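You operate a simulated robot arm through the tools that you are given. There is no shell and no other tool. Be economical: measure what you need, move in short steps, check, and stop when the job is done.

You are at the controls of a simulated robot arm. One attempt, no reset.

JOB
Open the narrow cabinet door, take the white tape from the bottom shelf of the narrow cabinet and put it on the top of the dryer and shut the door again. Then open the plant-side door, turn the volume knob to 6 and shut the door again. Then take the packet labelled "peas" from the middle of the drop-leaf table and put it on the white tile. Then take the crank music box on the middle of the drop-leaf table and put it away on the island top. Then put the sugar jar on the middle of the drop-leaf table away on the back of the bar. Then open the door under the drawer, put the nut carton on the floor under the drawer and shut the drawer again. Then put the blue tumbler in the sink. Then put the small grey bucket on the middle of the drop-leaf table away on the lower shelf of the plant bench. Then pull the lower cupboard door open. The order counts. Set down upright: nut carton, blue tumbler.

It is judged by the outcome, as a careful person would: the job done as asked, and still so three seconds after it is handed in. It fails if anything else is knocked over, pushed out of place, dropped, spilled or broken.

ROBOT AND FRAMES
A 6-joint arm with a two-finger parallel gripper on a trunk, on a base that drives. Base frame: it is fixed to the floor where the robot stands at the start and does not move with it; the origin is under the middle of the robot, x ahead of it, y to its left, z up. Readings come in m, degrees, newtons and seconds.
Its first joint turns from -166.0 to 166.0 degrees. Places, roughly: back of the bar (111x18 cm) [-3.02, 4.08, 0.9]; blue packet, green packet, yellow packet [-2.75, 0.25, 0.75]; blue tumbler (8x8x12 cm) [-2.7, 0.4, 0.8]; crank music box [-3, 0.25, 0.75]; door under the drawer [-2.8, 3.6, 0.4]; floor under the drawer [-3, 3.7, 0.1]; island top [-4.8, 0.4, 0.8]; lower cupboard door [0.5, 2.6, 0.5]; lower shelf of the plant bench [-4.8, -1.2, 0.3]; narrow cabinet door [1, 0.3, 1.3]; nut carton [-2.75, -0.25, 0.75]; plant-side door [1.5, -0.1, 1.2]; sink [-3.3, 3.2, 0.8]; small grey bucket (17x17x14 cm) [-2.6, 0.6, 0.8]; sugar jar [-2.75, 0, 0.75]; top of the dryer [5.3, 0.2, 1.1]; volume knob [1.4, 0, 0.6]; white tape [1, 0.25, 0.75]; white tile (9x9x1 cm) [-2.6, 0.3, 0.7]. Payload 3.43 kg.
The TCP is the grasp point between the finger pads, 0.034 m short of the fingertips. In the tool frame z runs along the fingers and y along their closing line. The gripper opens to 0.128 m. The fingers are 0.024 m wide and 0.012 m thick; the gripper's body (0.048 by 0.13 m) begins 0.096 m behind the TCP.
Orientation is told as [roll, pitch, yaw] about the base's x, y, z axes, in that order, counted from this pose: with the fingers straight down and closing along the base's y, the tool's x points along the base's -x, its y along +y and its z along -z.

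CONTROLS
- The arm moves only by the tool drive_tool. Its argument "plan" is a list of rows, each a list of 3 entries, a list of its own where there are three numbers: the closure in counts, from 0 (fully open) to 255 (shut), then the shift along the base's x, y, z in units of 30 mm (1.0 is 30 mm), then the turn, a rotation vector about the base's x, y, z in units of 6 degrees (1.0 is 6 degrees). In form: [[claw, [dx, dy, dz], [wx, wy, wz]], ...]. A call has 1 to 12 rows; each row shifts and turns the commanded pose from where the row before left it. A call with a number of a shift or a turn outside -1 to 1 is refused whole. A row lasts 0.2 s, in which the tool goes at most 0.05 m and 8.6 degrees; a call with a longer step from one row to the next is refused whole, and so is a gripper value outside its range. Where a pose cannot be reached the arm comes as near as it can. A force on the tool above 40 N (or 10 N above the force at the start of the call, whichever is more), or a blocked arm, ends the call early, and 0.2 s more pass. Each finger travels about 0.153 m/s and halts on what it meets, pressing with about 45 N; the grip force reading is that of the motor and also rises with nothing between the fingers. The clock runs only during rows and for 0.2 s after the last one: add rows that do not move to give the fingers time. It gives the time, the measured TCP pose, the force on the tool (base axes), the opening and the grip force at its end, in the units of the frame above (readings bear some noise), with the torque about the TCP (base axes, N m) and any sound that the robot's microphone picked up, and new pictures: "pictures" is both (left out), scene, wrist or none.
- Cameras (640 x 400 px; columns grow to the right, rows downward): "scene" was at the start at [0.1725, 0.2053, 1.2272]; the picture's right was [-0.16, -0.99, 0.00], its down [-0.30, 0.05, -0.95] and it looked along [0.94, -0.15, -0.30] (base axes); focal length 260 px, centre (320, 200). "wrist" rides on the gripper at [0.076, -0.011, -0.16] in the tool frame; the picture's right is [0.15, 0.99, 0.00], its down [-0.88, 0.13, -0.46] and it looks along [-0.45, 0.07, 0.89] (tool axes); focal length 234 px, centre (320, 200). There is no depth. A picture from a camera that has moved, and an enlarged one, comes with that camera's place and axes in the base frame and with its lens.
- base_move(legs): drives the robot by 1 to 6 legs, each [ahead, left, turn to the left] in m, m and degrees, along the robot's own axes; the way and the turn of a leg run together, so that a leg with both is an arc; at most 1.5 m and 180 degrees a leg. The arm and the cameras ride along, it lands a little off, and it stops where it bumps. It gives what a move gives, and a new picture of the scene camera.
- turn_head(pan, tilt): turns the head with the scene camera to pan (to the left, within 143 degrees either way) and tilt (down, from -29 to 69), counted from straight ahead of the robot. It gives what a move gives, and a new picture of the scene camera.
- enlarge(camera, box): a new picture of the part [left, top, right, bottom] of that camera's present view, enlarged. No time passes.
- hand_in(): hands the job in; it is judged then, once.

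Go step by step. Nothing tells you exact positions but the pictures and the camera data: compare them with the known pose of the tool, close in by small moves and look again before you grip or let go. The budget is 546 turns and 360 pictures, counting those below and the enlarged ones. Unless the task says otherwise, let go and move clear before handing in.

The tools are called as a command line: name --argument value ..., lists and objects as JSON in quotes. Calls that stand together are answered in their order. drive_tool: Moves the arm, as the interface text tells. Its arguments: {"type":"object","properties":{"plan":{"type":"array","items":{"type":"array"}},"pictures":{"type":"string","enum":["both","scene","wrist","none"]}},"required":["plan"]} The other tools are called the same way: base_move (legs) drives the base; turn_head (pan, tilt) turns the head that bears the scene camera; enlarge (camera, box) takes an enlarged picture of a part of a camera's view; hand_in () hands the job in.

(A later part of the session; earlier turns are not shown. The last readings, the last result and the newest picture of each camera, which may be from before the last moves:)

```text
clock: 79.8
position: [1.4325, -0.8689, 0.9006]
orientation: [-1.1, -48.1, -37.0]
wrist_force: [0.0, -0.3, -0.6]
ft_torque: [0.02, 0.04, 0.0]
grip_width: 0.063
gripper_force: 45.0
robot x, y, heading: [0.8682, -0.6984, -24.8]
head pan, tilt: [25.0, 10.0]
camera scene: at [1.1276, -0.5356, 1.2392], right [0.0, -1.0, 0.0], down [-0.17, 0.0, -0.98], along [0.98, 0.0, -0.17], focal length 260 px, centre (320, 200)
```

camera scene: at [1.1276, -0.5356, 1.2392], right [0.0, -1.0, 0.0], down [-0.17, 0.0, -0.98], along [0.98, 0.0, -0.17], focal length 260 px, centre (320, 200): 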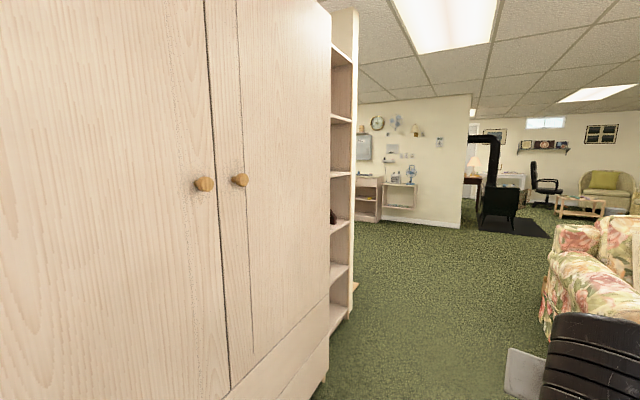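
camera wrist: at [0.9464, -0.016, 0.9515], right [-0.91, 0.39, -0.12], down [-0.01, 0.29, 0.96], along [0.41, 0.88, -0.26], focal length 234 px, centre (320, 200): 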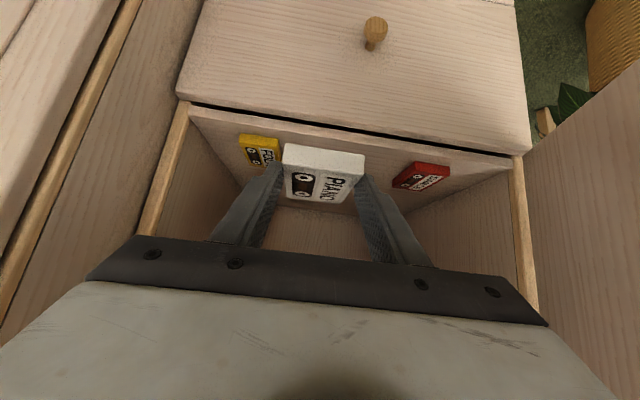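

The left knob is at about (1.716,-0.273,1.174), which I'll need later. Now I'll drive along the corridor past the bookcase.

base_move --legs '[[1.4, 0, 0], [1.2, 0, 0]]'

turn_head --pan 60 --tilt 15

```text
clock: 92.4
position: [3.767, -1.9369, 0.9008]
orientation: [-1.1, -48.1, -36.5]
wrist_force: [-0.9, -0.1, -0.9]
ft_torque: [0.02, 0.03, -0.03]
grip_width: 0.0628
gripper_force: 45.2
robot x, y, heading: [3.2044, -1.7743, -24.5]
head pan, tilt: [25.0, 10.0]
camera scene: at [3.4595, -1.6078, 1.2393], right [0.01, -1.0, 0.0], down [-0.17, 0.0, -0.98], along [0.98, 0.01, -0.17], focal length 260 px, centre (320, 200)
```

scene: 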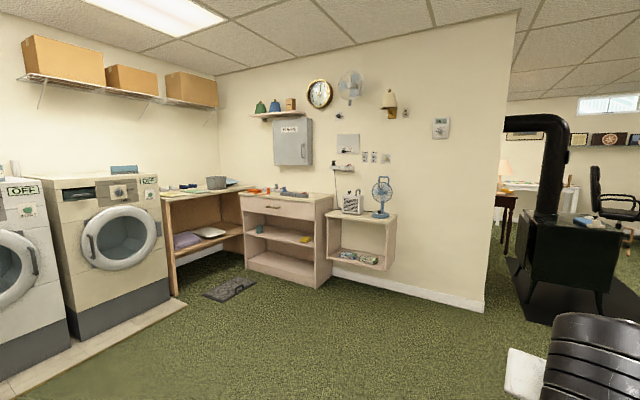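

```text
clock: 93.4
position: [3.7677, -1.9383, 0.9013]
orientation: [-1.1, -48.2, -36.5]
wrist_force: [-0.3, 0.9, 0.2]
ft_torque: [0.02, 0.02, -0.01]
grip_width: 0.0629
gripper_force: 44.7
robot x, y, heading: [3.2038, -1.7746, -24.5]
head pan, tilt: [60.0, 15.0]
camera scene: at [3.4424, -1.5545, 1.2312], right [0.58, -0.81, 0.0], down [-0.21, -0.15, -0.97], along [0.79, 0.56, -0.26], focal length 260 px, centre (320, 200)
```

scene: 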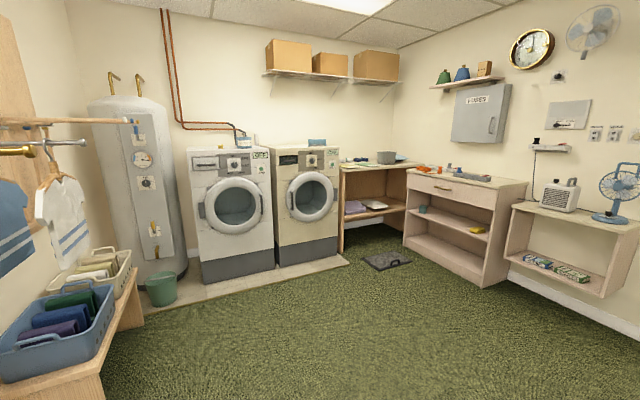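

The dryer seems to be the right-hand machine. I'll zoom in to check.

enlarge --camera "scene" --box '[180, 110, 350, 216]'

```text
3.76 times, centred on (265, 163) of scene
camera zoom: at [3.4424, -1.5545, 1.2312], right [0.58, -0.81, 0.0], down [-0.21, -0.15, -0.97], along [0.79, 0.56, -0.26], focal length 977 px, centre (527, 339)
```

zoom: 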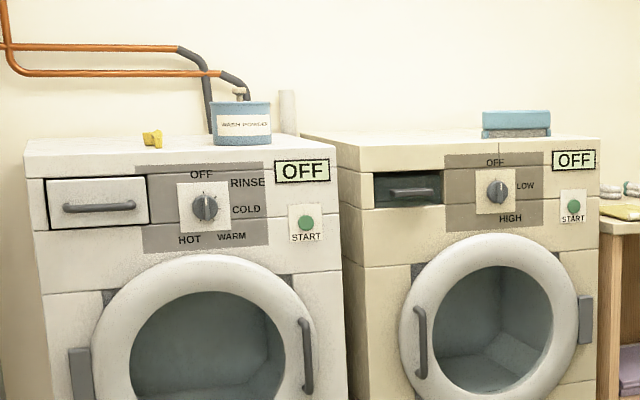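

The right machine is the dryer, with LOW/HIGH on the dial. Its top is about z 1.08, with a blue box at the back right. I'll raise the arm and drive to its front.

drive_tool --plan '[[255, [0, 0, 0.9], [0, 0, 0]], [255, [0, 0, 0.9], [0, 0, 0]], [255, [0, 0, 0.9], [0, 0, 0]], [255, [0, 0, 0.9], [0, 0, 0]], [255, [0, 0, 0.9], [0, 0, 0]], [255, [0, 0, 0.9], [0, 0, 0]], [255, [0, 0, 0.9], [0, 0, 0]], [255, [0, 0, 0.9], [0, 0, 0]], [255, [0, 0, 0.9], [0, 0, 0]], [255, [0, 0, 0.9], [0, 0, 0]], [255, [0, 0, 0.9], [0, 0, 0]]]' --pictures "none"

base_move --legs '[[0, 0, 57], [1.45, 0, 0], [0.35, 0, 0], [0, 0, 28]]'

turn_head --pan 0 --tilt 15

```text
clock: 95.8
position: [3.7675, -1.9373, 1.2006]
orientation: [-1.1, -47.9, -36.5]
wrist_force: [-0.3, -0.2, -0.1]
ft_torque: [0.05, 0.06, 0.01]
grip_width: 0.0626
gripper_force: 45.1
robot x, y, heading: [3.2046, -1.7742, -24.4]
head pan, tilt: [60.0, 15.0]
```

```text
clock: 108.8
position: [4.9268, -0.2364, 1.2009]
orientation: [-1.0, -48.0, 49.0]
wrist_force: [0.1, -0.4, -0.5]
ft_torque: [-0.03, 0.01, -0.02]
grip_width: 0.0629
gripper_force: 45.4
robot x, y, heading: [4.7223, -0.7862, 61.2]
head pan, tilt: [60.0, 15.0]
camera scene: at [4.5207, -0.5317, 1.2311], right [0.86, 0.52, 0.0], down [0.13, -0.22, -0.97], along [-0.5, 0.83, -0.26], focal length 260 px, centre (320, 200)
```

scene: 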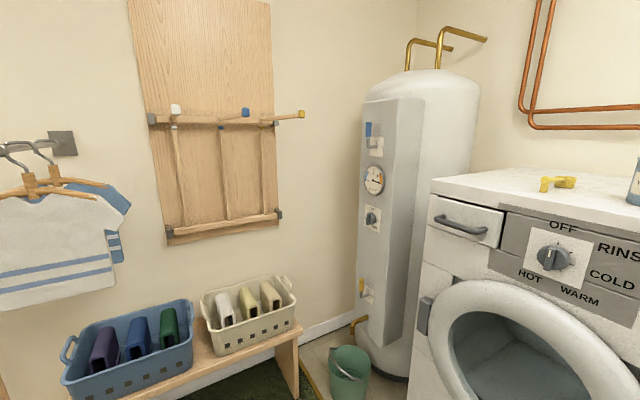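

```text
clock: 110.2
position: [4.9273, -0.2368, 1.2006]
orientation: [-1.1, -48.1, 49.0]
wrist_force: [-0.2, 0.2, -0.8]
ft_torque: [-0.03, 0.03, -0.02]
grip_width: 0.0628
gripper_force: 45.1
robot x, y, heading: [4.7245, -0.7899, 61.3]
head pan, tilt: [0.0, 15.0]
camera scene: at [4.614, -0.5297, 1.2311], right [0.88, -0.48, 0.0], down [-0.12, -0.23, -0.97], along [0.46, 0.85, -0.26], focal length 260 px, centre (320, 200)
```

scene: 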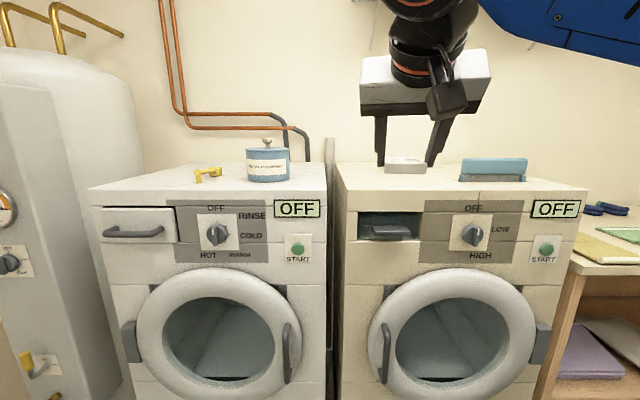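

The tape is at z 1.17, above the dryer top at about 1.09. I'll close in with the base, then move the arm over a clear spot left of the blue box.

base_move --legs '[[0.2, 0, 0]]'

drive_tool --plan '[[255, [0.9, 0.3, 0], [0, 0, 0]], [255, [0.9, 0.3, 0], [0, 0, 0]], [255, [0.9, 0.3, 0], [0, 0, 0]], [255, [0.9, 0.3, 0], [0, 0, 0]], [255, [0.9, 0.3, 0], [0, 0, 0]], [255, [0.9, 0.3, 0], [0, 0, 0]]]'

```text
clock: 111.7
position: [5.0245, -0.066, 1.2]
orientation: [-1.1, -48.1, 48.8]
wrist_force: [-0.8, 0.5, -0.4]
ft_torque: [-0.04, 0.01, 0.02]
grip_width: 0.0626
gripper_force: 45.0
robot x, y, heading: [4.8215, -0.6137, 60.8]
head pan, tilt: [0.0, 15.0]
camera scene: at [4.7101, -0.3577, 1.2311], right [0.87, -0.49, 0.0], down [-0.13, -0.23, -0.97], along [0.47, 0.84, -0.26], focal length 260 px, centre (320, 200)
```

scene: 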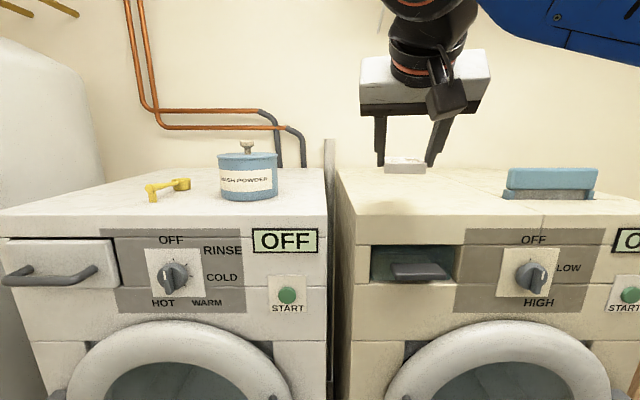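

```text
clock: 113.1
position: [5.1876, -0.012, 1.1998]
orientation: [-1.1, -48.1, 48.6]
wrist_force: [0.7, -0.4, -1.1]
ft_torque: [0.0, 0.04, 0.0]
grip_width: 0.0627
gripper_force: 45.5
robot x, y, heading: [4.8179, -0.6207, 61.1]
head pan, tilt: [0.0, 15.0]
camera scene: at [4.71, -0.3579, 1.2312], right [0.87, -0.49, 0.0], down [-0.13, -0.23, -0.97], along [0.47, 0.84, -0.26], focal length 260 px, centre (320, 200)
camera wrist: at [5.0829, -0.1446, 1.2511], right [-0.8, 0.59, -0.12], down [0.06, 0.28, 0.96], along [0.6, 0.76, -0.26], focal length 234 px, centre (320, 200)
```

scene: 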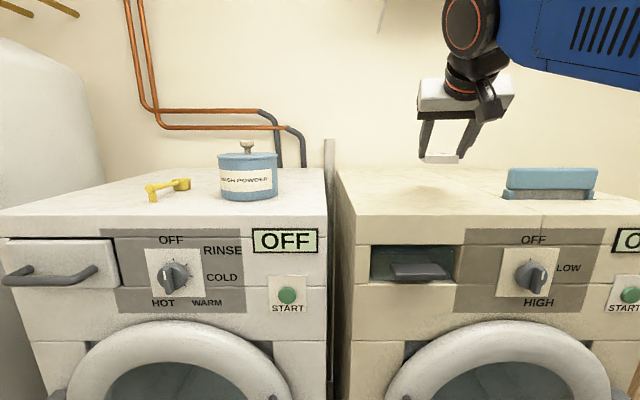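
wrist: 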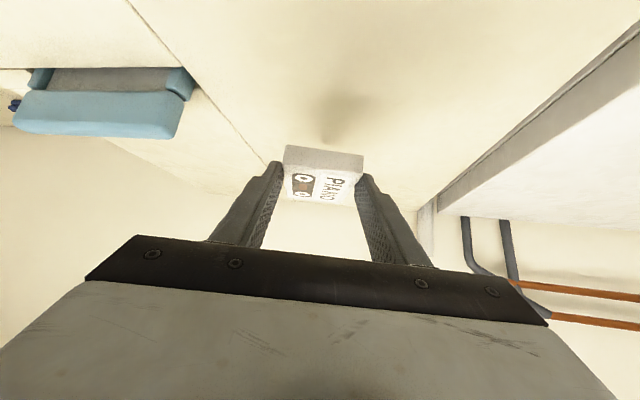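

drive_tool --plan '[[255, [0, 0, -0.7], [0, 0, 0]], [255, [0, 0, -0.7], [0, 0, 0]], [255, [0, 0, -0.7], [0, 0, 0]], [255, [0, 0, -0.7], [0, 0, 0]]]'

```text
clock: 114.2
position: [5.1867, -0.0128, 1.1248]
orientation: [-0.8, -48.9, 48.7]
wrist_force: [0.7, -0.9, 6.6]
ft_torque: [-0.04, 0.09, -0.01]
grip_width: 0.0628
gripper_force: 44.9
robot x, y, heading: [4.8193, -0.6155, 60.8]
head pan, tilt: [0.0, 15.0]
stopped in row 4: the force on the tool passed its limit (the readings are from after the stop); the commanded pose is now the measured one
camera scene: at [4.71, -0.3579, 1.2312], right [0.87, -0.49, 0.0], down [-0.13, -0.23, -0.97], along [0.47, 0.84, -0.26], focal length 260 px, centre (320, 200)
camera wrist: at [5.0819, -0.146, 1.1731], right [-0.8, 0.59, -0.12], down [0.05, 0.27, 0.96], along [0.6, 0.76, -0.25], focal length 234 px, centre (320, 200)
```

scene: 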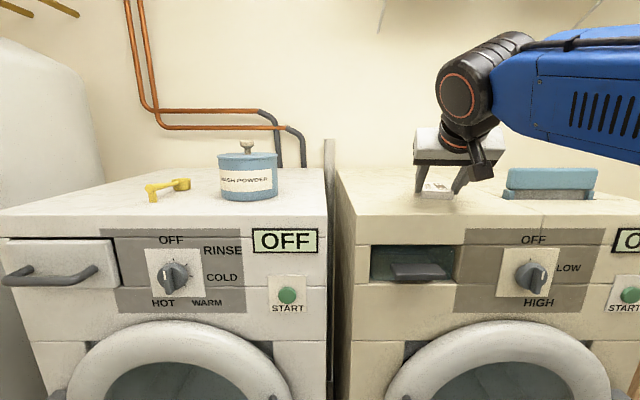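
wrist: 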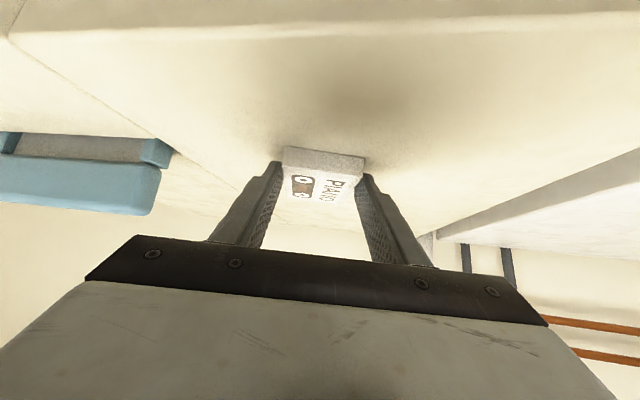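

The tape is down on the dryer top. I'll open and withdraw upward and backward.

drive_tool --plan '[[200, [0, 0, 0], [0, 0, 0]], [120, [0, 0, 0], [0, 0, 0]], [0, [0, 0, 0], [0, 0, 0]], [0, [0, 0, 0], [0, 0, 0]], [0, [-0.4, -0.5, 0.6], [0, 0, 0]], [0, [-0.4, -0.5, 0.6], [0, 0, 0]], [0, [-0.4, -0.5, 0.6], [0, 0, 0]], [0, [-0.4, -0.5, 0.6], [0, 0, 0]]]'

```text
clock: 116.0
position: [5.1368, -0.0716, 1.196]
orientation: [-0.8, -48.9, 48.7]
wrist_force: [-0.3, -0.5, -0.7]
ft_torque: [-0.03, -0.03, -0.02]
grip_width: 0.1278
gripper_force: 0.0
robot x, y, heading: [4.8175, -0.6149, 61.0]
head pan, tilt: [0.0, 15.0]
camera scene: at [4.7101, -0.3576, 1.2311], right [0.87, -0.49, 0.0], down [-0.13, -0.23, -0.97], along [0.47, 0.84, -0.26], focal length 260 px, centre (320, 200)
camera wrist: at [5.0339, -0.2043, 1.2438], right [-0.8, 0.59, -0.12], down [0.06, 0.27, 0.96], along [0.6, 0.76, -0.25], focal length 234 px, centre (320, 200)
```

scene: 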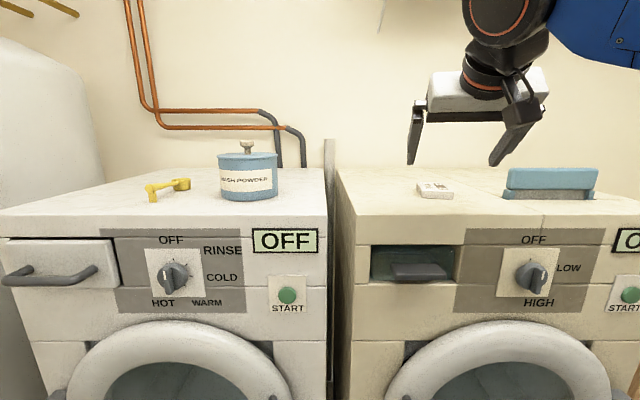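
wrist: 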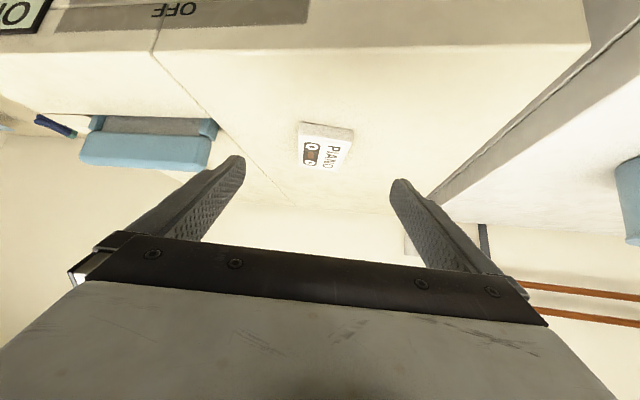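

The tape is resting on the dryer, so next is shutting the narrow door. I'll drive back around.

base_move --legs '[[-0.5, 0, 0], [0, 0, 146], [1.5, 0, 0], [0, 0, -51]]'

turn_head --pan 0 --tilt 15

```text
clock: 134.3
position: [2.69, -1.5523, 1.1953]
orientation: [-0.8, -48.9, 147.0]
wrist_force: [-0.5, 0.4, -0.7]
ft_torque: [0.03, -0.02, 0.01]
grip_width: 0.1281
gripper_force: 0.1
robot x, y, heading: [3.2752, -1.7883, 159.5]
head pan, tilt: [0.0, 15.0]
camera scene: at [3.0365, -1.9342, 1.2311], right [0.35, 0.94, 0.0], down [0.24, -0.09, -0.97], along [-0.9, 0.34, -0.26], focal length 260 px, centre (320, 200)
```

scene: 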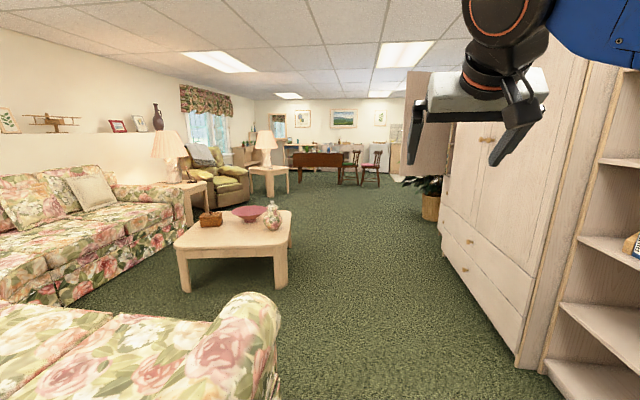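

```text
clock: 134.9
position: [2.689, -1.5526, 1.1953]
orientation: [-0.9, -48.8, 147.0]
wrist_force: [0.7, -0.1, -0.1]
ft_torque: [0.01, 0.01, 0.01]
grip_width: 0.1281
gripper_force: 0.0
robot x, y, heading: [3.2756, -1.7866, 159.2]
head pan, tilt: [0.0, 15.0]
camera scene: at [3.0365, -1.9342, 1.2311], right [0.35, 0.94, 0.0], down [0.24, -0.09, -0.97], along [-0.9, 0.34, -0.26], focal length 260 px, centre (320, 200)
```

scene: 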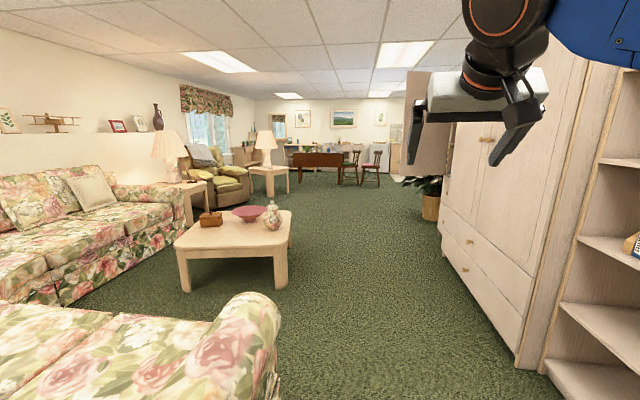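

base_move --legs '[[0, 0, -1], [1.3, 0, 0], [1.3, 0, 0], [1.03, 0, 0], [0, 0, 118], [0, 0, 118]]'

```text
clock: 162.6
position: [0.4357, -0.1108, 1.1949]
orientation: [-0.8, -48.9, 22.1]
wrist_force: [0.5, 0.3, -0.6]
ft_torque: [0.0, 0.01, -0.01]
grip_width: 0.128
gripper_force: 0.1
robot x, y, heading: [-0.0968, -0.4609, 34.5]
head pan, tilt: [0.0, 15.0]
camera scene: at [-0.0753, -0.1767, 1.2311], right [0.57, -0.82, 0.0], down [-0.21, -0.15, -0.97], along [0.8, 0.55, -0.26], focal length 260 px, centre (320, 200)
```

scene: 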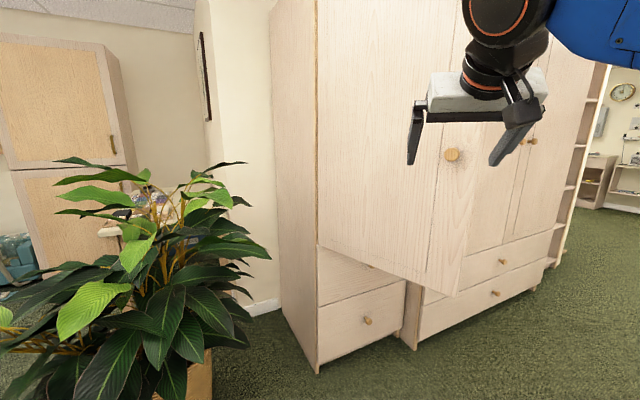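

The door is still open as left. I'll close the fingers and push the door shut by driving along the chord of its swing.

drive_tool --plan '[[255, [0, 0, -0.9], [0, 0, 0]], [255, [0, 0, -0.9], [0, 0, 0]], [255, [0, 0, -0.9], [0, 0, 0]], [255, [0, 0, -0.9], [0, 0, 0]]]' --pictures "none"

base_move --legs '[[0.45, -0.04, 0], [0.2, -0.018, 0]]'

```text
clock: 163.6
position: [0.4339, -0.1123, 1.0861]
orientation: [-0.8, -48.7, 22.2]
wrist_force: [1.0, 0.1, -0.5]
ft_torque: [-0.01, 0.01, 0.0]
grip_width: 0.0
gripper_force: 33.5
robot x, y, heading: [-0.0941, -0.4558, 34.2]
head pan, tilt: [0.0, 15.0]
```

```text
clock: 167.5
position: [0.9976, 0.2169, 1.0874]
orientation: [-0.8, -48.7, 22.7]
wrist_force: [0.1, 0.1, 0.6]
ft_torque: [0.01, -0.02, -0.01]
grip_width: 0.0
gripper_force: 33.0
robot x, y, heading: [0.4661, -0.1351, 35.1]
head pan, tilt: [0.0, 15.0]
camera scene: at [0.4862, 0.1466, 1.2311], right [0.57, -0.82, 0.0], down [-0.21, -0.15, -0.97], along [0.79, 0.55, -0.26], focal length 260 px, centre (320, 200)
```

scene: 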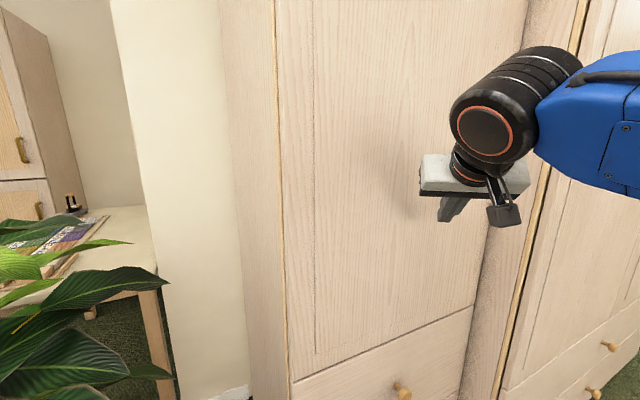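

drive_tool --plan '[[255, [0.35, 0.6, 0], [0, 0, 0]], [255, [0.35, 0.6, 0], [0, 0, 0]], [255, [0.35, 0.6, 0], [0, 0, 0]], [255, [0.35, 0.6, 0], [0, 0, 0]]]'

```text
clock: 168.2
position: [1.0184, 0.2578, 1.0864]
orientation: [-0.9, -48.6, 22.6]
wrist_force: [-16.0, -11.6, 5.1]
ft_torque: [-0.11, 0.13, 0.06]
grip_width: 0.0
gripper_force: 32.8
robot x, y, heading: [0.4704, -0.1335, 35.0]
head pan, tilt: [0.0, 15.0]
stopped in row 3: the force on the tool passed its limit (the readings are from after the stop); the commanded pose is now the measured one
camera scene: at [0.4852, 0.1459, 1.2313], right [0.57, -0.82, 0.0], down [-0.21, -0.15, -0.97], along [0.79, 0.55, -0.26], focal length 260 px, centre (320, 200)
camera wrist: at [0.8666, 0.1844, 1.1368], right [-0.46, 0.88, -0.12], down [0.17, 0.22, 0.96], along [0.87, 0.42, -0.25], focal length 234 px, centre (320, 200)
```

scene: 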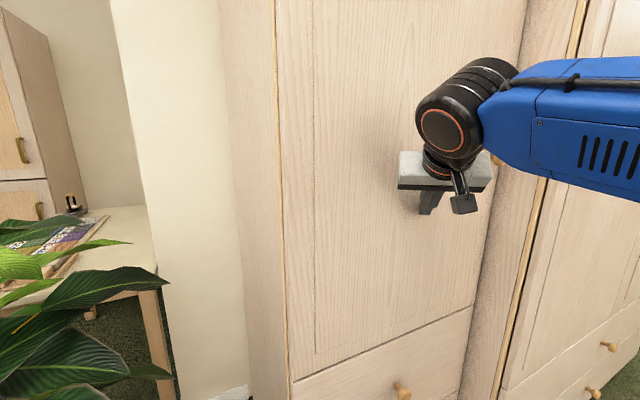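
wrist: 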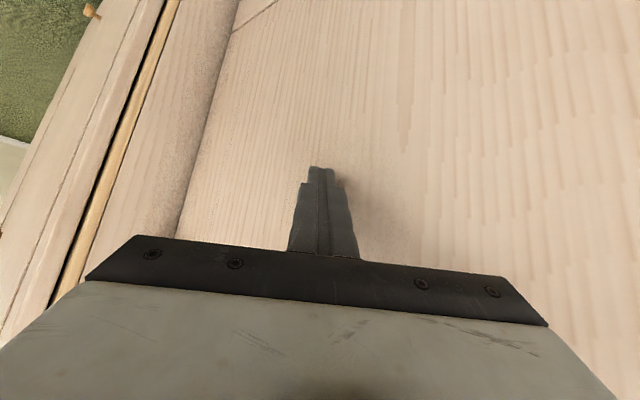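

The door looks flush. I'll back off and verify, then prepare for the plant-side door.

base_move --legs '[[-0.4, 0, 0]]'

enlarge --camera "scene" --box '[240, 0, 560, 400]'

```text
clock: 170.7
position: [0.6928, 0.0297, 1.0879]
orientation: [-1.0, -48.6, 22.5]
wrist_force: [0.1, 0.2, -0.7]
ft_torque: [0.0, 0.04, -0.02]
grip_width: 0.0
gripper_force: 32.7
robot x, y, heading: [0.1442, -0.3626, 34.6]
head pan, tilt: [0.0, 15.0]
camera scene: at [0.1597, -0.0823, 1.2311], right [0.57, -0.82, 0.0], down [-0.21, -0.15, -0.97], along [0.79, 0.55, -0.26], focal length 260 px, centre (320, 200)
```

scene: 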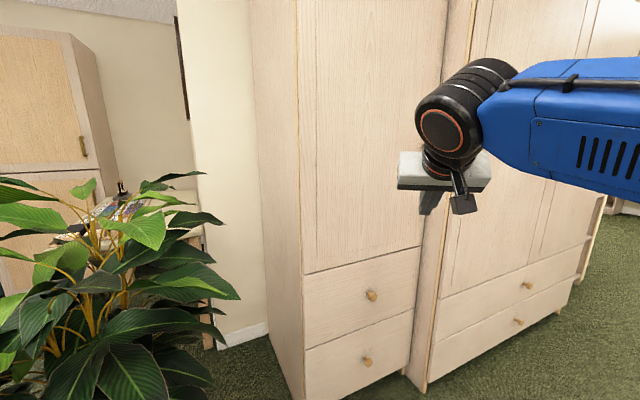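

```text
1.00 times, centred on (400, 200) of scene
camera zoom: at [0.1597, -0.0823, 1.2311], right [0.57, -0.82, 0.0], down [-0.21, -0.15, -0.97], along [0.79, 0.55, -0.26], focal length 260 px, centre (240, 200)
```

zoom: 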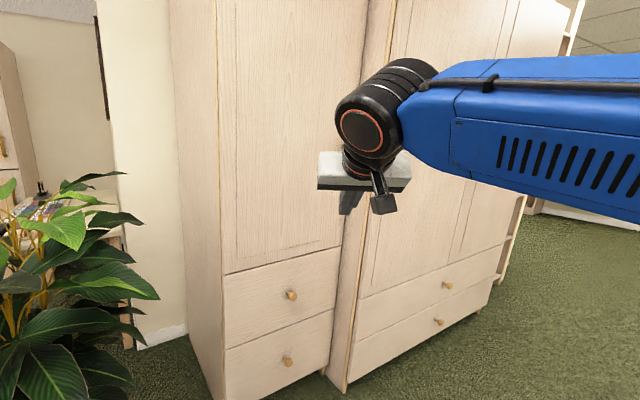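

The narrow door is flush. Now I'll level the tool and roll it for the next knob.

drive_tool --plan '[[0, [0, 0, 0.4], [0.383, -0.924, 0]], [0, [0, 0, 0.4], [0.383, -0.924, 0]], [0, [0, 0, 0.4], [0.383, -0.924, 0]], [0, [0, 0, 0.4], [0.383, -0.924, 0]], [0, [0, 0, 0.4], [0.383, -0.924, 0]], [0, [0, 0, 0.4], [0.383, -0.924, 0]], [0, [0, 0, 0.4], [0.34, -0.83, 0]], [0, [0, 0, 0], [0.924, 0.383, 0]], [0, [0, 0, 0], [0.924, 0.383, 0]], [0, [0, 0, 0], [0.924, 0.383, 0]], [0, [0, 0, 0], [0.924, 0.383, 0]], [0, [0, 0, 0], [0.924, 0.383, 0]]]' --pictures "none"

drive_tool --plan '[[0, [0, 0, 0], [0.924, 0.383, 0]], [0, [0, 0, 0], [0.924, 0.383, 0]], [0, [0, 0, 0], [0.924, 0.383, 0]], [0, [0, 0, 0], [0.924, 0.383, 0]], [0, [0, 0, 0], [0.924, 0.383, 0]], [0, [0, 0, 0], [0.924, 0.383, 0]], [0, [0, 0, 0], [0.924, 0.383, 0]], [0, [0, 0, 0], [0.924, 0.383, 0]], [0, [0, 0, 0], [0.924, 0.383, 0]], [0, [0, 0, 0], [0.924, 0.383, 0]], [0, [0, 0, 0], [0, 0, 1]], [0, [0, 0, 0], [0, 0, 1]]]' --pictures "none"

```text
clock: 173.3
position: [0.6927, 0.0293, 1.1708]
orientation: [88.9, -59.9, -67.4]
wrist_force: [0.0, 0.0, -0.7]
ft_torque: [0.02, 0.0, -0.03]
grip_width: 0.128
gripper_force: 0.0
robot x, y, heading: [0.1455, -0.3639, 34.9]
head pan, tilt: [0.0, 15.0]
```

```text
clock: 175.9
position: [0.6937, 0.0259, 1.1777]
orientation: [89.0, 0.0, -55.3]
wrist_force: [-0.4, -0.7, -0.7]
ft_torque: [-0.03, 0.0, 0.0]
grip_width: 0.1279
gripper_force: 0.1
out of reach, approached as far as the arm can: row 10
robot x, y, heading: [0.1456, -0.3594, 34.8]
head pan, tilt: [0.0, 15.0]
```

base_move --legs '[[0.637, -1.186, 0], [0, 0, 27]]'

turn_head --pan 0 --tilt 10

```text
clock: 184.1
position: [1.659, -0.3276, 1.1777]
orientation: [89.0, 0.0, -25.6]
wrist_force: [0.4, 0.5, 0.5]
ft_torque: [0.0, 0.02, -0.02]
grip_width: 0.1281
gripper_force: 0.0
robot x, y, heading: [1.3743, -0.9359, 64.6]
head pan, tilt: [0.0, 15.0]
camera scene: at [1.2487, -0.6875, 1.2311], right [0.9, -0.43, 0.0], down [-0.11, -0.23, -0.97], along [0.41, 0.87, -0.26], focal length 260 px, centre (320, 200)
```

scene: 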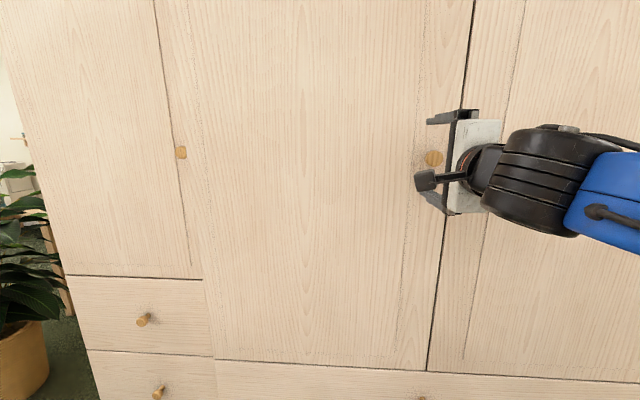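

```text
clock: 184.7
position: [1.6582, -0.328, 1.1772]
orientation: [89.1, -0.1, -25.6]
wrist_force: [-0.4, -0.2, -1.2]
ft_torque: [-0.02, 0.01, -0.01]
grip_width: 0.1282
gripper_force: 0.0
robot x, y, heading: [1.3737, -0.9373, 64.9]
head pan, tilt: [0.0, 10.0]
camera scene: at [1.2485, -0.6879, 1.2392], right [0.9, -0.43, 0.0], down [-0.07, -0.16, -0.98], along [0.42, 0.89, -0.17], focal length 260 px, centre (320, 200)
```

scene: 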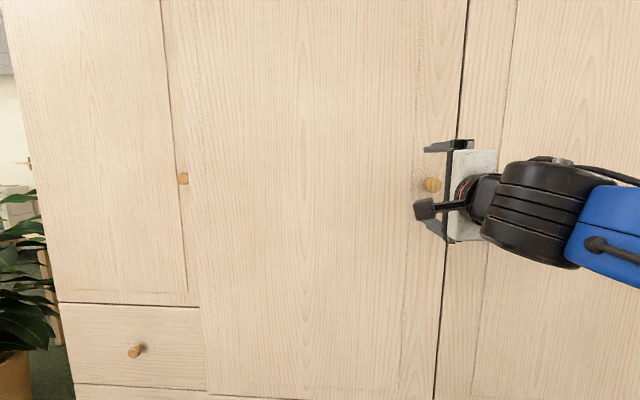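

base_move --legs '[[0.045, -0.034, -2]]'

drive_tool --plan '[[0, [0, 0, -0.1], [0, 0, 0]]]'

```text
clock: 185.7
position: [1.7313, -0.3134, 1.1774]
orientation: [89.0, -0.1, -27.7]
wrist_force: [0.1, 0.8, -0.7]
ft_torque: [0.01, -0.03, -0.04]
grip_width: 0.1282
gripper_force: 0.1
robot x, y, heading: [1.422, -0.9124, 62.5]
head pan, tilt: [0.0, 10.0]
camera scene: at [1.308, -0.6579, 1.2393], right [0.89, -0.46, 0.0], down [-0.08, -0.15, -0.98], along [0.45, 0.88, -0.17], focal length 260 px, centre (320, 200)
```

scene: 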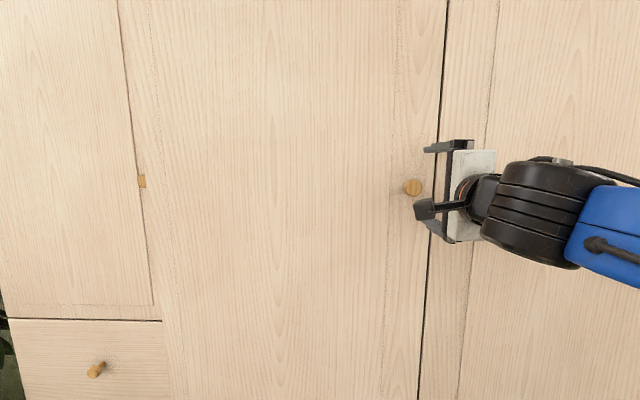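

```text
clock: 186.1
position: [1.7317, -0.3142, 1.1739]
orientation: [88.9, 0.0, -27.6]
wrist_force: [0.5, -0.1, 0.1]
ft_torque: [0.01, -0.02, 0.0]
grip_width: 0.1282
gripper_force: 0.1
robot x, y, heading: [1.421, -0.9166, 62.8]
head pan, tilt: [0.0, 10.0]
camera scene: at [1.308, -0.6579, 1.2393], right [0.89, -0.46, 0.0], down [-0.08, -0.15, -0.98], along [0.45, 0.88, -0.17], focal length 260 px, centre (320, 200)
camera wrist: at [1.5921, -0.4201, 1.1668], right [-0.12, 0.08, 0.99], down [0.57, -0.81, 0.14], along [0.81, 0.58, 0.05], focal length 234 px, centre (320, 200)
```

scene: 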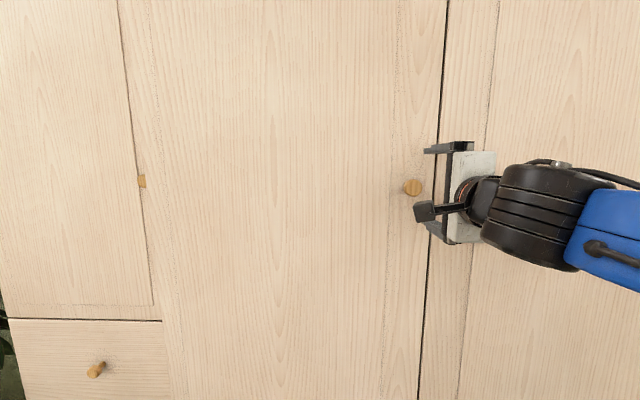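
wrist: 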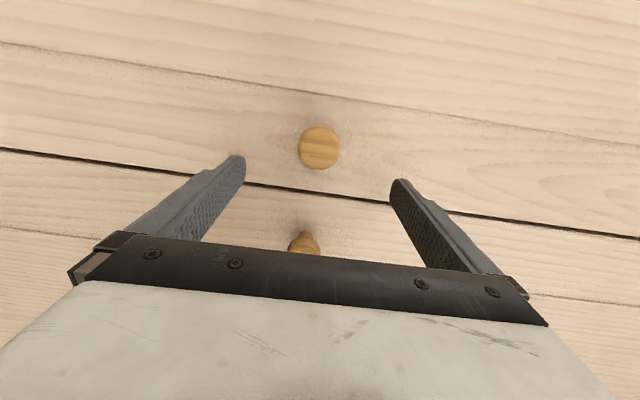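

base_move --legs '[[0.025, 0.022, 0]]'

drive_tool --plan '[[0, [0, 0, 0], [0, 0, 0]]]' --pictures "wrist"

```text
clock: 186.9
position: [1.724, -0.2812, 1.1741]
orientation: [88.9, 0.0, -27.7]
wrist_force: [-0.2, -1.2, 0.1]
ft_torque: [0.0, 0.0, 0.0]
grip_width: 0.1278
gripper_force: 0.1
robot x, y, heading: [1.4212, -0.8795, 62.9]
head pan, tilt: [0.0, 10.0]
camera scene: at [1.3003, -0.625, 1.2393], right [0.89, -0.46, 0.0], down [-0.08, -0.15, -0.98], along [0.45, 0.88, -0.17], focal length 260 px, centre (320, 200)
```

scene: 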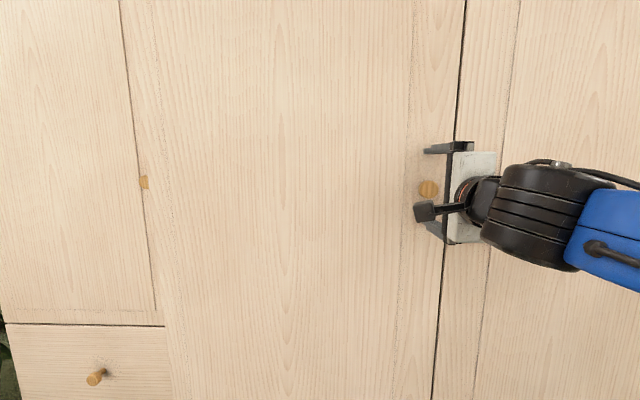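

```text
clock: 187.3
position: [1.7238, -0.2796, 1.1755]
orientation: [89.0, 0.0, -27.6]
wrist_force: [1.2, 0.0, 0.4]
ft_torque: [0.0, 0.04, -0.01]
grip_width: 0.1279
gripper_force: 0.1
robot x, y, heading: [1.4158, -0.878, 62.8]
head pan, tilt: [0.0, 10.0]
camera wrist: at [1.5843, -0.3872, 1.1669], right [-0.12, 0.08, 0.99], down [0.57, -0.81, 0.14], along [0.81, 0.58, 0.05], focal length 234 px, centre (320, 200)
```

wrist: 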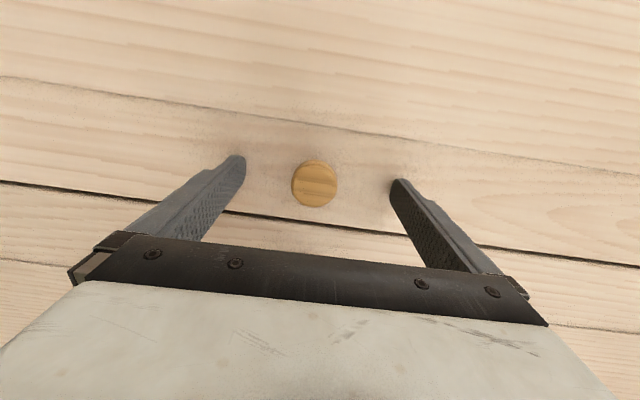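

The knob now sits between the fingertips, so I'll close.

drive_tool --plan '[[120, [0.07, 0.13, -0.1], [0, 0, 0]], [200, [0, 0, 0], [0, 0, 0]], [255, [0, 0, 0], [0, 0, 0]], [255, [0, 0, 0], [0, 0, 0]], [255, [0, 0, 0], [0, 0, 0]]]' --pictures "wrist"

```text
clock: 188.6
position: [1.7273, -0.2766, 1.169]
orientation: [88.9, -0.1, -27.7]
wrist_force: [-1.2, -0.1, -2.7]
ft_torque: [0.71, -0.23, -0.13]
grip_width: 0.0358
gripper_force: 45.6
robot x, y, heading: [1.416, -0.8785, 63.0]
head pan, tilt: [0.0, 10.0]
stopped in row 5: the force on the tool passed its limit (the readings are from after the stop); the commanded pose is now the measured one
camera wrist: at [1.587, -0.3829, 1.1623], right [-0.12, 0.09, 0.99], down [0.57, -0.81, 0.14], along [0.81, 0.58, 0.05], focal length 234 px, centre (320, 200)
```

wrist: 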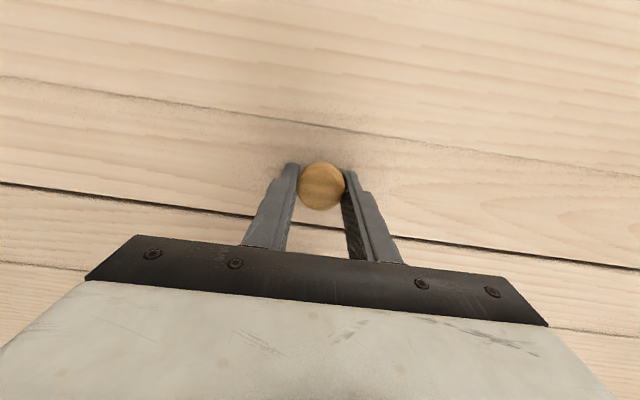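

Knob gripped. I'll swing this door the same way about its hinge at about (1.255, 0.012).

base_move --legs '[[-0.0374, 0.051, -4], [-0.0374, 0.051, -4], [-0.0374, 0.051, -4]]'

base_move --legs '[[-0.0374, 0.051, -4], [-0.0374, 0.051, -4], [-0.0374, 0.051, -4], [-0.0374, 0.051, -4], [-0.0374, 0.051, -4], [-0.0374, 0.051, -4]]'

```text
clock: 190.7
position: [1.658, -0.3636, 1.1699]
orientation: [88.9, -0.1, -39.8]
wrist_force: [0.8, 0.6, -7.9]
ft_torque: [0.51, -0.51, 0.5]
grip_width: 0.0358
gripper_force: 45.4
robot x, y, heading: [1.2264, -0.889, 50.5]
head pan, tilt: [0.0, 10.0]
camera scene: at [1.168, -0.6159, 1.2393], right [0.77, -0.64, 0.0], down [-0.11, -0.13, -0.98], along [0.63, 0.76, -0.17], focal length 260 px, centre (320, 200)
```

scene: 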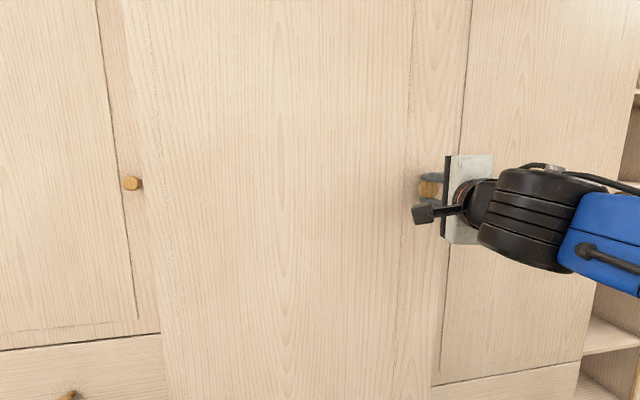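

```text
clock: 192.2
position: [1.6189, -0.4019, 1.1699]
orientation: [88.8, -0.1, -45.8]
wrist_force: [1.6, -3.6, -1.4]
ft_torque: [0.62, -0.51, 0.18]
grip_width: 0.036
gripper_force: 45.5
robot x, y, heading: [1.1368, -0.8783, 45.0]
head pan, tilt: [0.0, 10.0]
stopped in leg 2: the force on the tool passed its limit (the readings are from after the stop); the commanded pose is now the measured one
camera scene: at [1.1047, -0.6009, 1.2393], right [0.7, -0.71, 0.0], down [-0.12, -0.12, -0.98], along [0.7, 0.69, -0.17], focal length 260 px, centre (320, 200)
```

scene: 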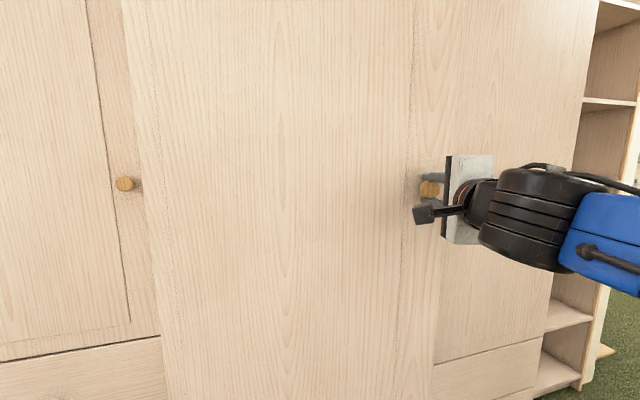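

base_move --legs '[[-0.0354, 0.051, -4], [-0.0354, 0.051, -4], [-0.0354, 0.051, -4], [-0.0354, 0.051, -4], [-0.0354, 0.051, -4], [-0.0354, 0.051, -4]]'

base_move --legs '[[-0.0354, 0.051, -4], [-0.0354, 0.051, -4], [-0.0354, 0.051, -4], [-0.0354, 0.051, -4], [-0.0354, 0.051, -4], [-0.0354, 0.051, -4]]'

```text
clock: 193.8
position: [1.5617, -0.4455, 1.17]
orientation: [88.8, -0.1, -54.1]
wrist_force: [1.4, -4.0, -1.4]
ft_torque: [0.54, -0.49, 0.1]
grip_width: 0.0358
gripper_force: 45.3
robot x, y, heading: [1.0191, -0.8482, 36.9]
head pan, tilt: [0.0, 10.0]
stopped in leg 2: the force on the tool passed its limit (the readings are from after the stop); the commanded pose is now the measured one
camera scene: at [1.0255, -0.5712, 1.2393], right [0.6, -0.8, 0.0], down [-0.14, -0.1, -0.98], along [0.79, 0.59, -0.17], focal length 260 px, centre (320, 200)
```

scene: 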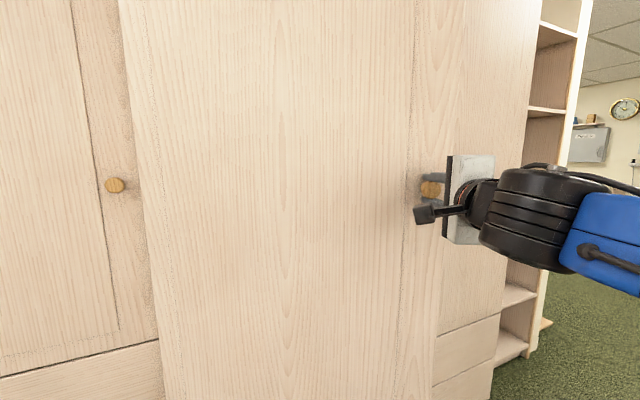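

```text
clock: 195.3
position: [1.5125, -0.4754, 1.1696]
orientation: [88.8, 0.0, -60.5]
wrist_force: [1.1, -3.4, -1.1]
ft_torque: [0.53, -0.53, -0.02]
grip_width: 0.0357
gripper_force: 45.4
robot x, y, heading: [0.9259, -0.8189, 30.5]
head pan, tilt: [0.0, 10.0]
stopped in leg 2: the force on the tool passed its limit (the readings are from after the stop); the commanded pose is now the measured one
camera scene: at [0.9648, -0.5389, 1.2393], right [0.51, -0.86, 0.0], down [-0.15, -0.09, -0.98], along [0.85, 0.5, -0.17], focal length 260 px, centre (320, 200)
```

scene: 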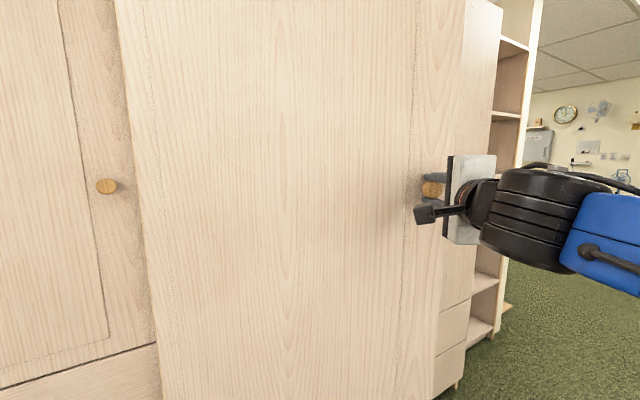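

base_move --legs '[[-0.0397, 0.0497, -4], [-0.0397, 0.0497, -4], [-0.0397, 0.0497, -4], [-0.0397, 0.0497, -4], [-0.0397, 0.0497, -4], [-0.0397, 0.0497, -4]]'

```text
clock: 196.9
position: [1.4478, -0.5056, 1.1701]
orientation: [88.8, -0.2, -68.2]
wrist_force: [2.2, -6.7, -1.0]
ft_torque: [0.46, -0.59, 0.09]
grip_width: 0.0359
gripper_force: 44.9
robot x, y, heading: [0.8218, -0.7648, 23.4]
head pan, tilt: [0.0, 10.0]
stopped in leg 2: the force on the tool passed its limit (the readings are from after the stop); the commanded pose is now the measured one
camera scene: at [0.8954, -0.4978, 1.2393], right [0.4, -0.92, 0.0], down [-0.16, -0.07, -0.98], along [0.9, 0.39, -0.17], focal length 260 px, centre (320, 200)
```

scene: 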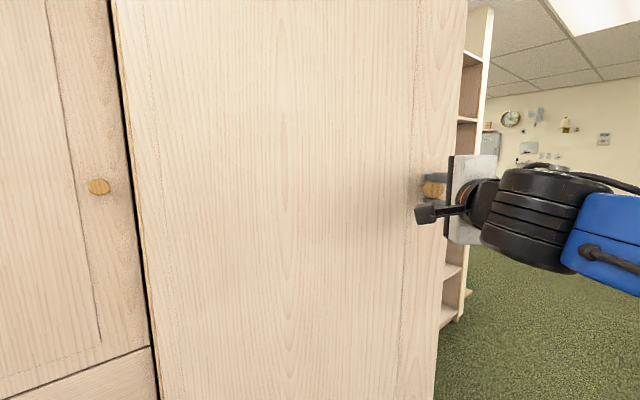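

base_move --legs '[[-0.042, 0.0465, -4], [-0.042, 0.0465, -4], [-0.042, 0.0465, -4], [-0.042, 0.0465, -4], [-0.042, 0.0465, -4], [-0.042, 0.0465, -4]]'

```text
clock: 199.3
position: [1.3254, -0.5409, 1.1697]
orientation: [88.8, -0.1, -79.8]
wrist_force: [0.1, 3.9, -0.3]
ft_torque: [0.14, -0.73, -0.06]
grip_width: 0.036
gripper_force: 45.3
robot x, y, heading: [0.6581, -0.67, 11.4]
head pan, tilt: [0.0, 10.0]
stopped in leg 4: the force on the tool passed its limit (the readings are from after the stop); the commanded pose is now the measured one
camera scene: at [0.7866, -0.4201, 1.2392], right [0.19, -0.98, 0.0], down [-0.17, -0.03, -0.98], along [0.97, 0.19, -0.17], focal length 260 px, centre (320, 200)
```

scene: 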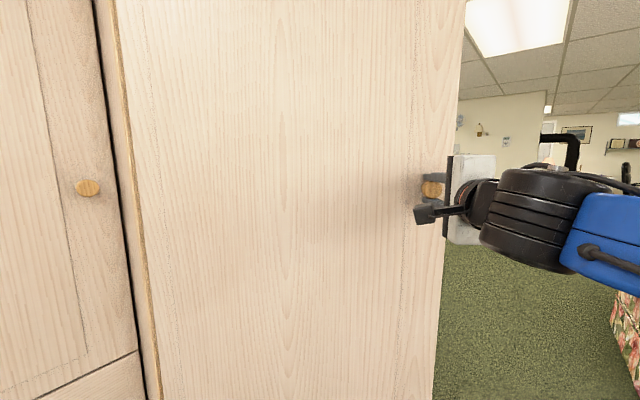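

base_move --legs '[[-0.0395, 0.0475, -4], [-0.0395, 0.0475, -4], [-0.0395, 0.0475, -4], [-0.0395, 0.0475, -4], [-0.0395, 0.0475, -4], [-0.0395, 0.0475, -4]]'

```text
clock: 200.7
position: [1.2791, -0.5481, 1.1699]
orientation: [89.0, -0.1, -84.5]
wrist_force: [0.1, 6.3, -1.2]
ft_torque: [0.08, -0.72, -0.16]
grip_width: 0.036
gripper_force: 45.1
robot x, y, heading: [0.6059, -0.619, 6.1]
head pan, tilt: [0.0, 10.0]
stopped in leg 2: the force on the tool passed its limit (the readings are from after the stop); the commanded pose is now the measured one
camera scene: at [0.7536, -0.3813, 1.2392], right [0.11, -0.99, 0.0], down [-0.17, -0.02, -0.98], along [0.98, 0.1, -0.17], focal length 260 px, centre (320, 200)
```

scene: 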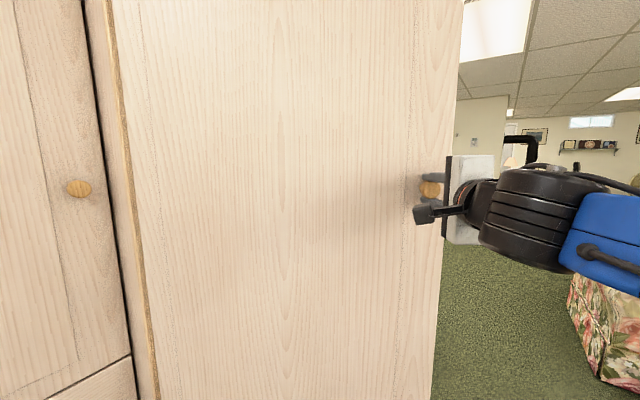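

base_move --legs '[[-0.0421, 0.048, -4], [-0.0421, 0.048, -4], [-0.0421, 0.048, -4], [-0.0421, 0.048, -4], [-0.0421, 0.048, -4], [-0.0421, 0.048, -4]]'

```text
clock: 204.6
position: [1.0312, -0.5164, 1.1698]
orientation: [88.9, -0.2, -108.6]
wrist_force: [-5.0, -17.7, -1.8]
ft_torque: [-0.21, -0.71, -0.02]
grip_width: 0.0358
gripper_force: 45.5
robot x, y, heading: [0.3845, -0.3082, -18.1]
head pan, tilt: [0.0, 10.0]
camera scene: at [0.6198, -0.1517, 1.2394], right [-0.31, -0.95, 0.0], down [-0.17, 0.05, -0.98], along [0.94, -0.3, -0.17], focal length 260 px, centre (320, 200)
```

scene: 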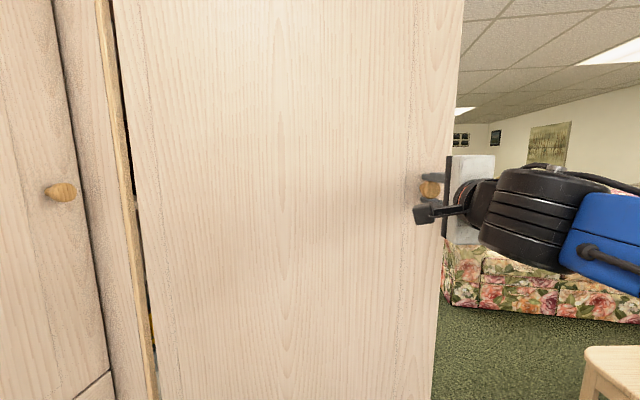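

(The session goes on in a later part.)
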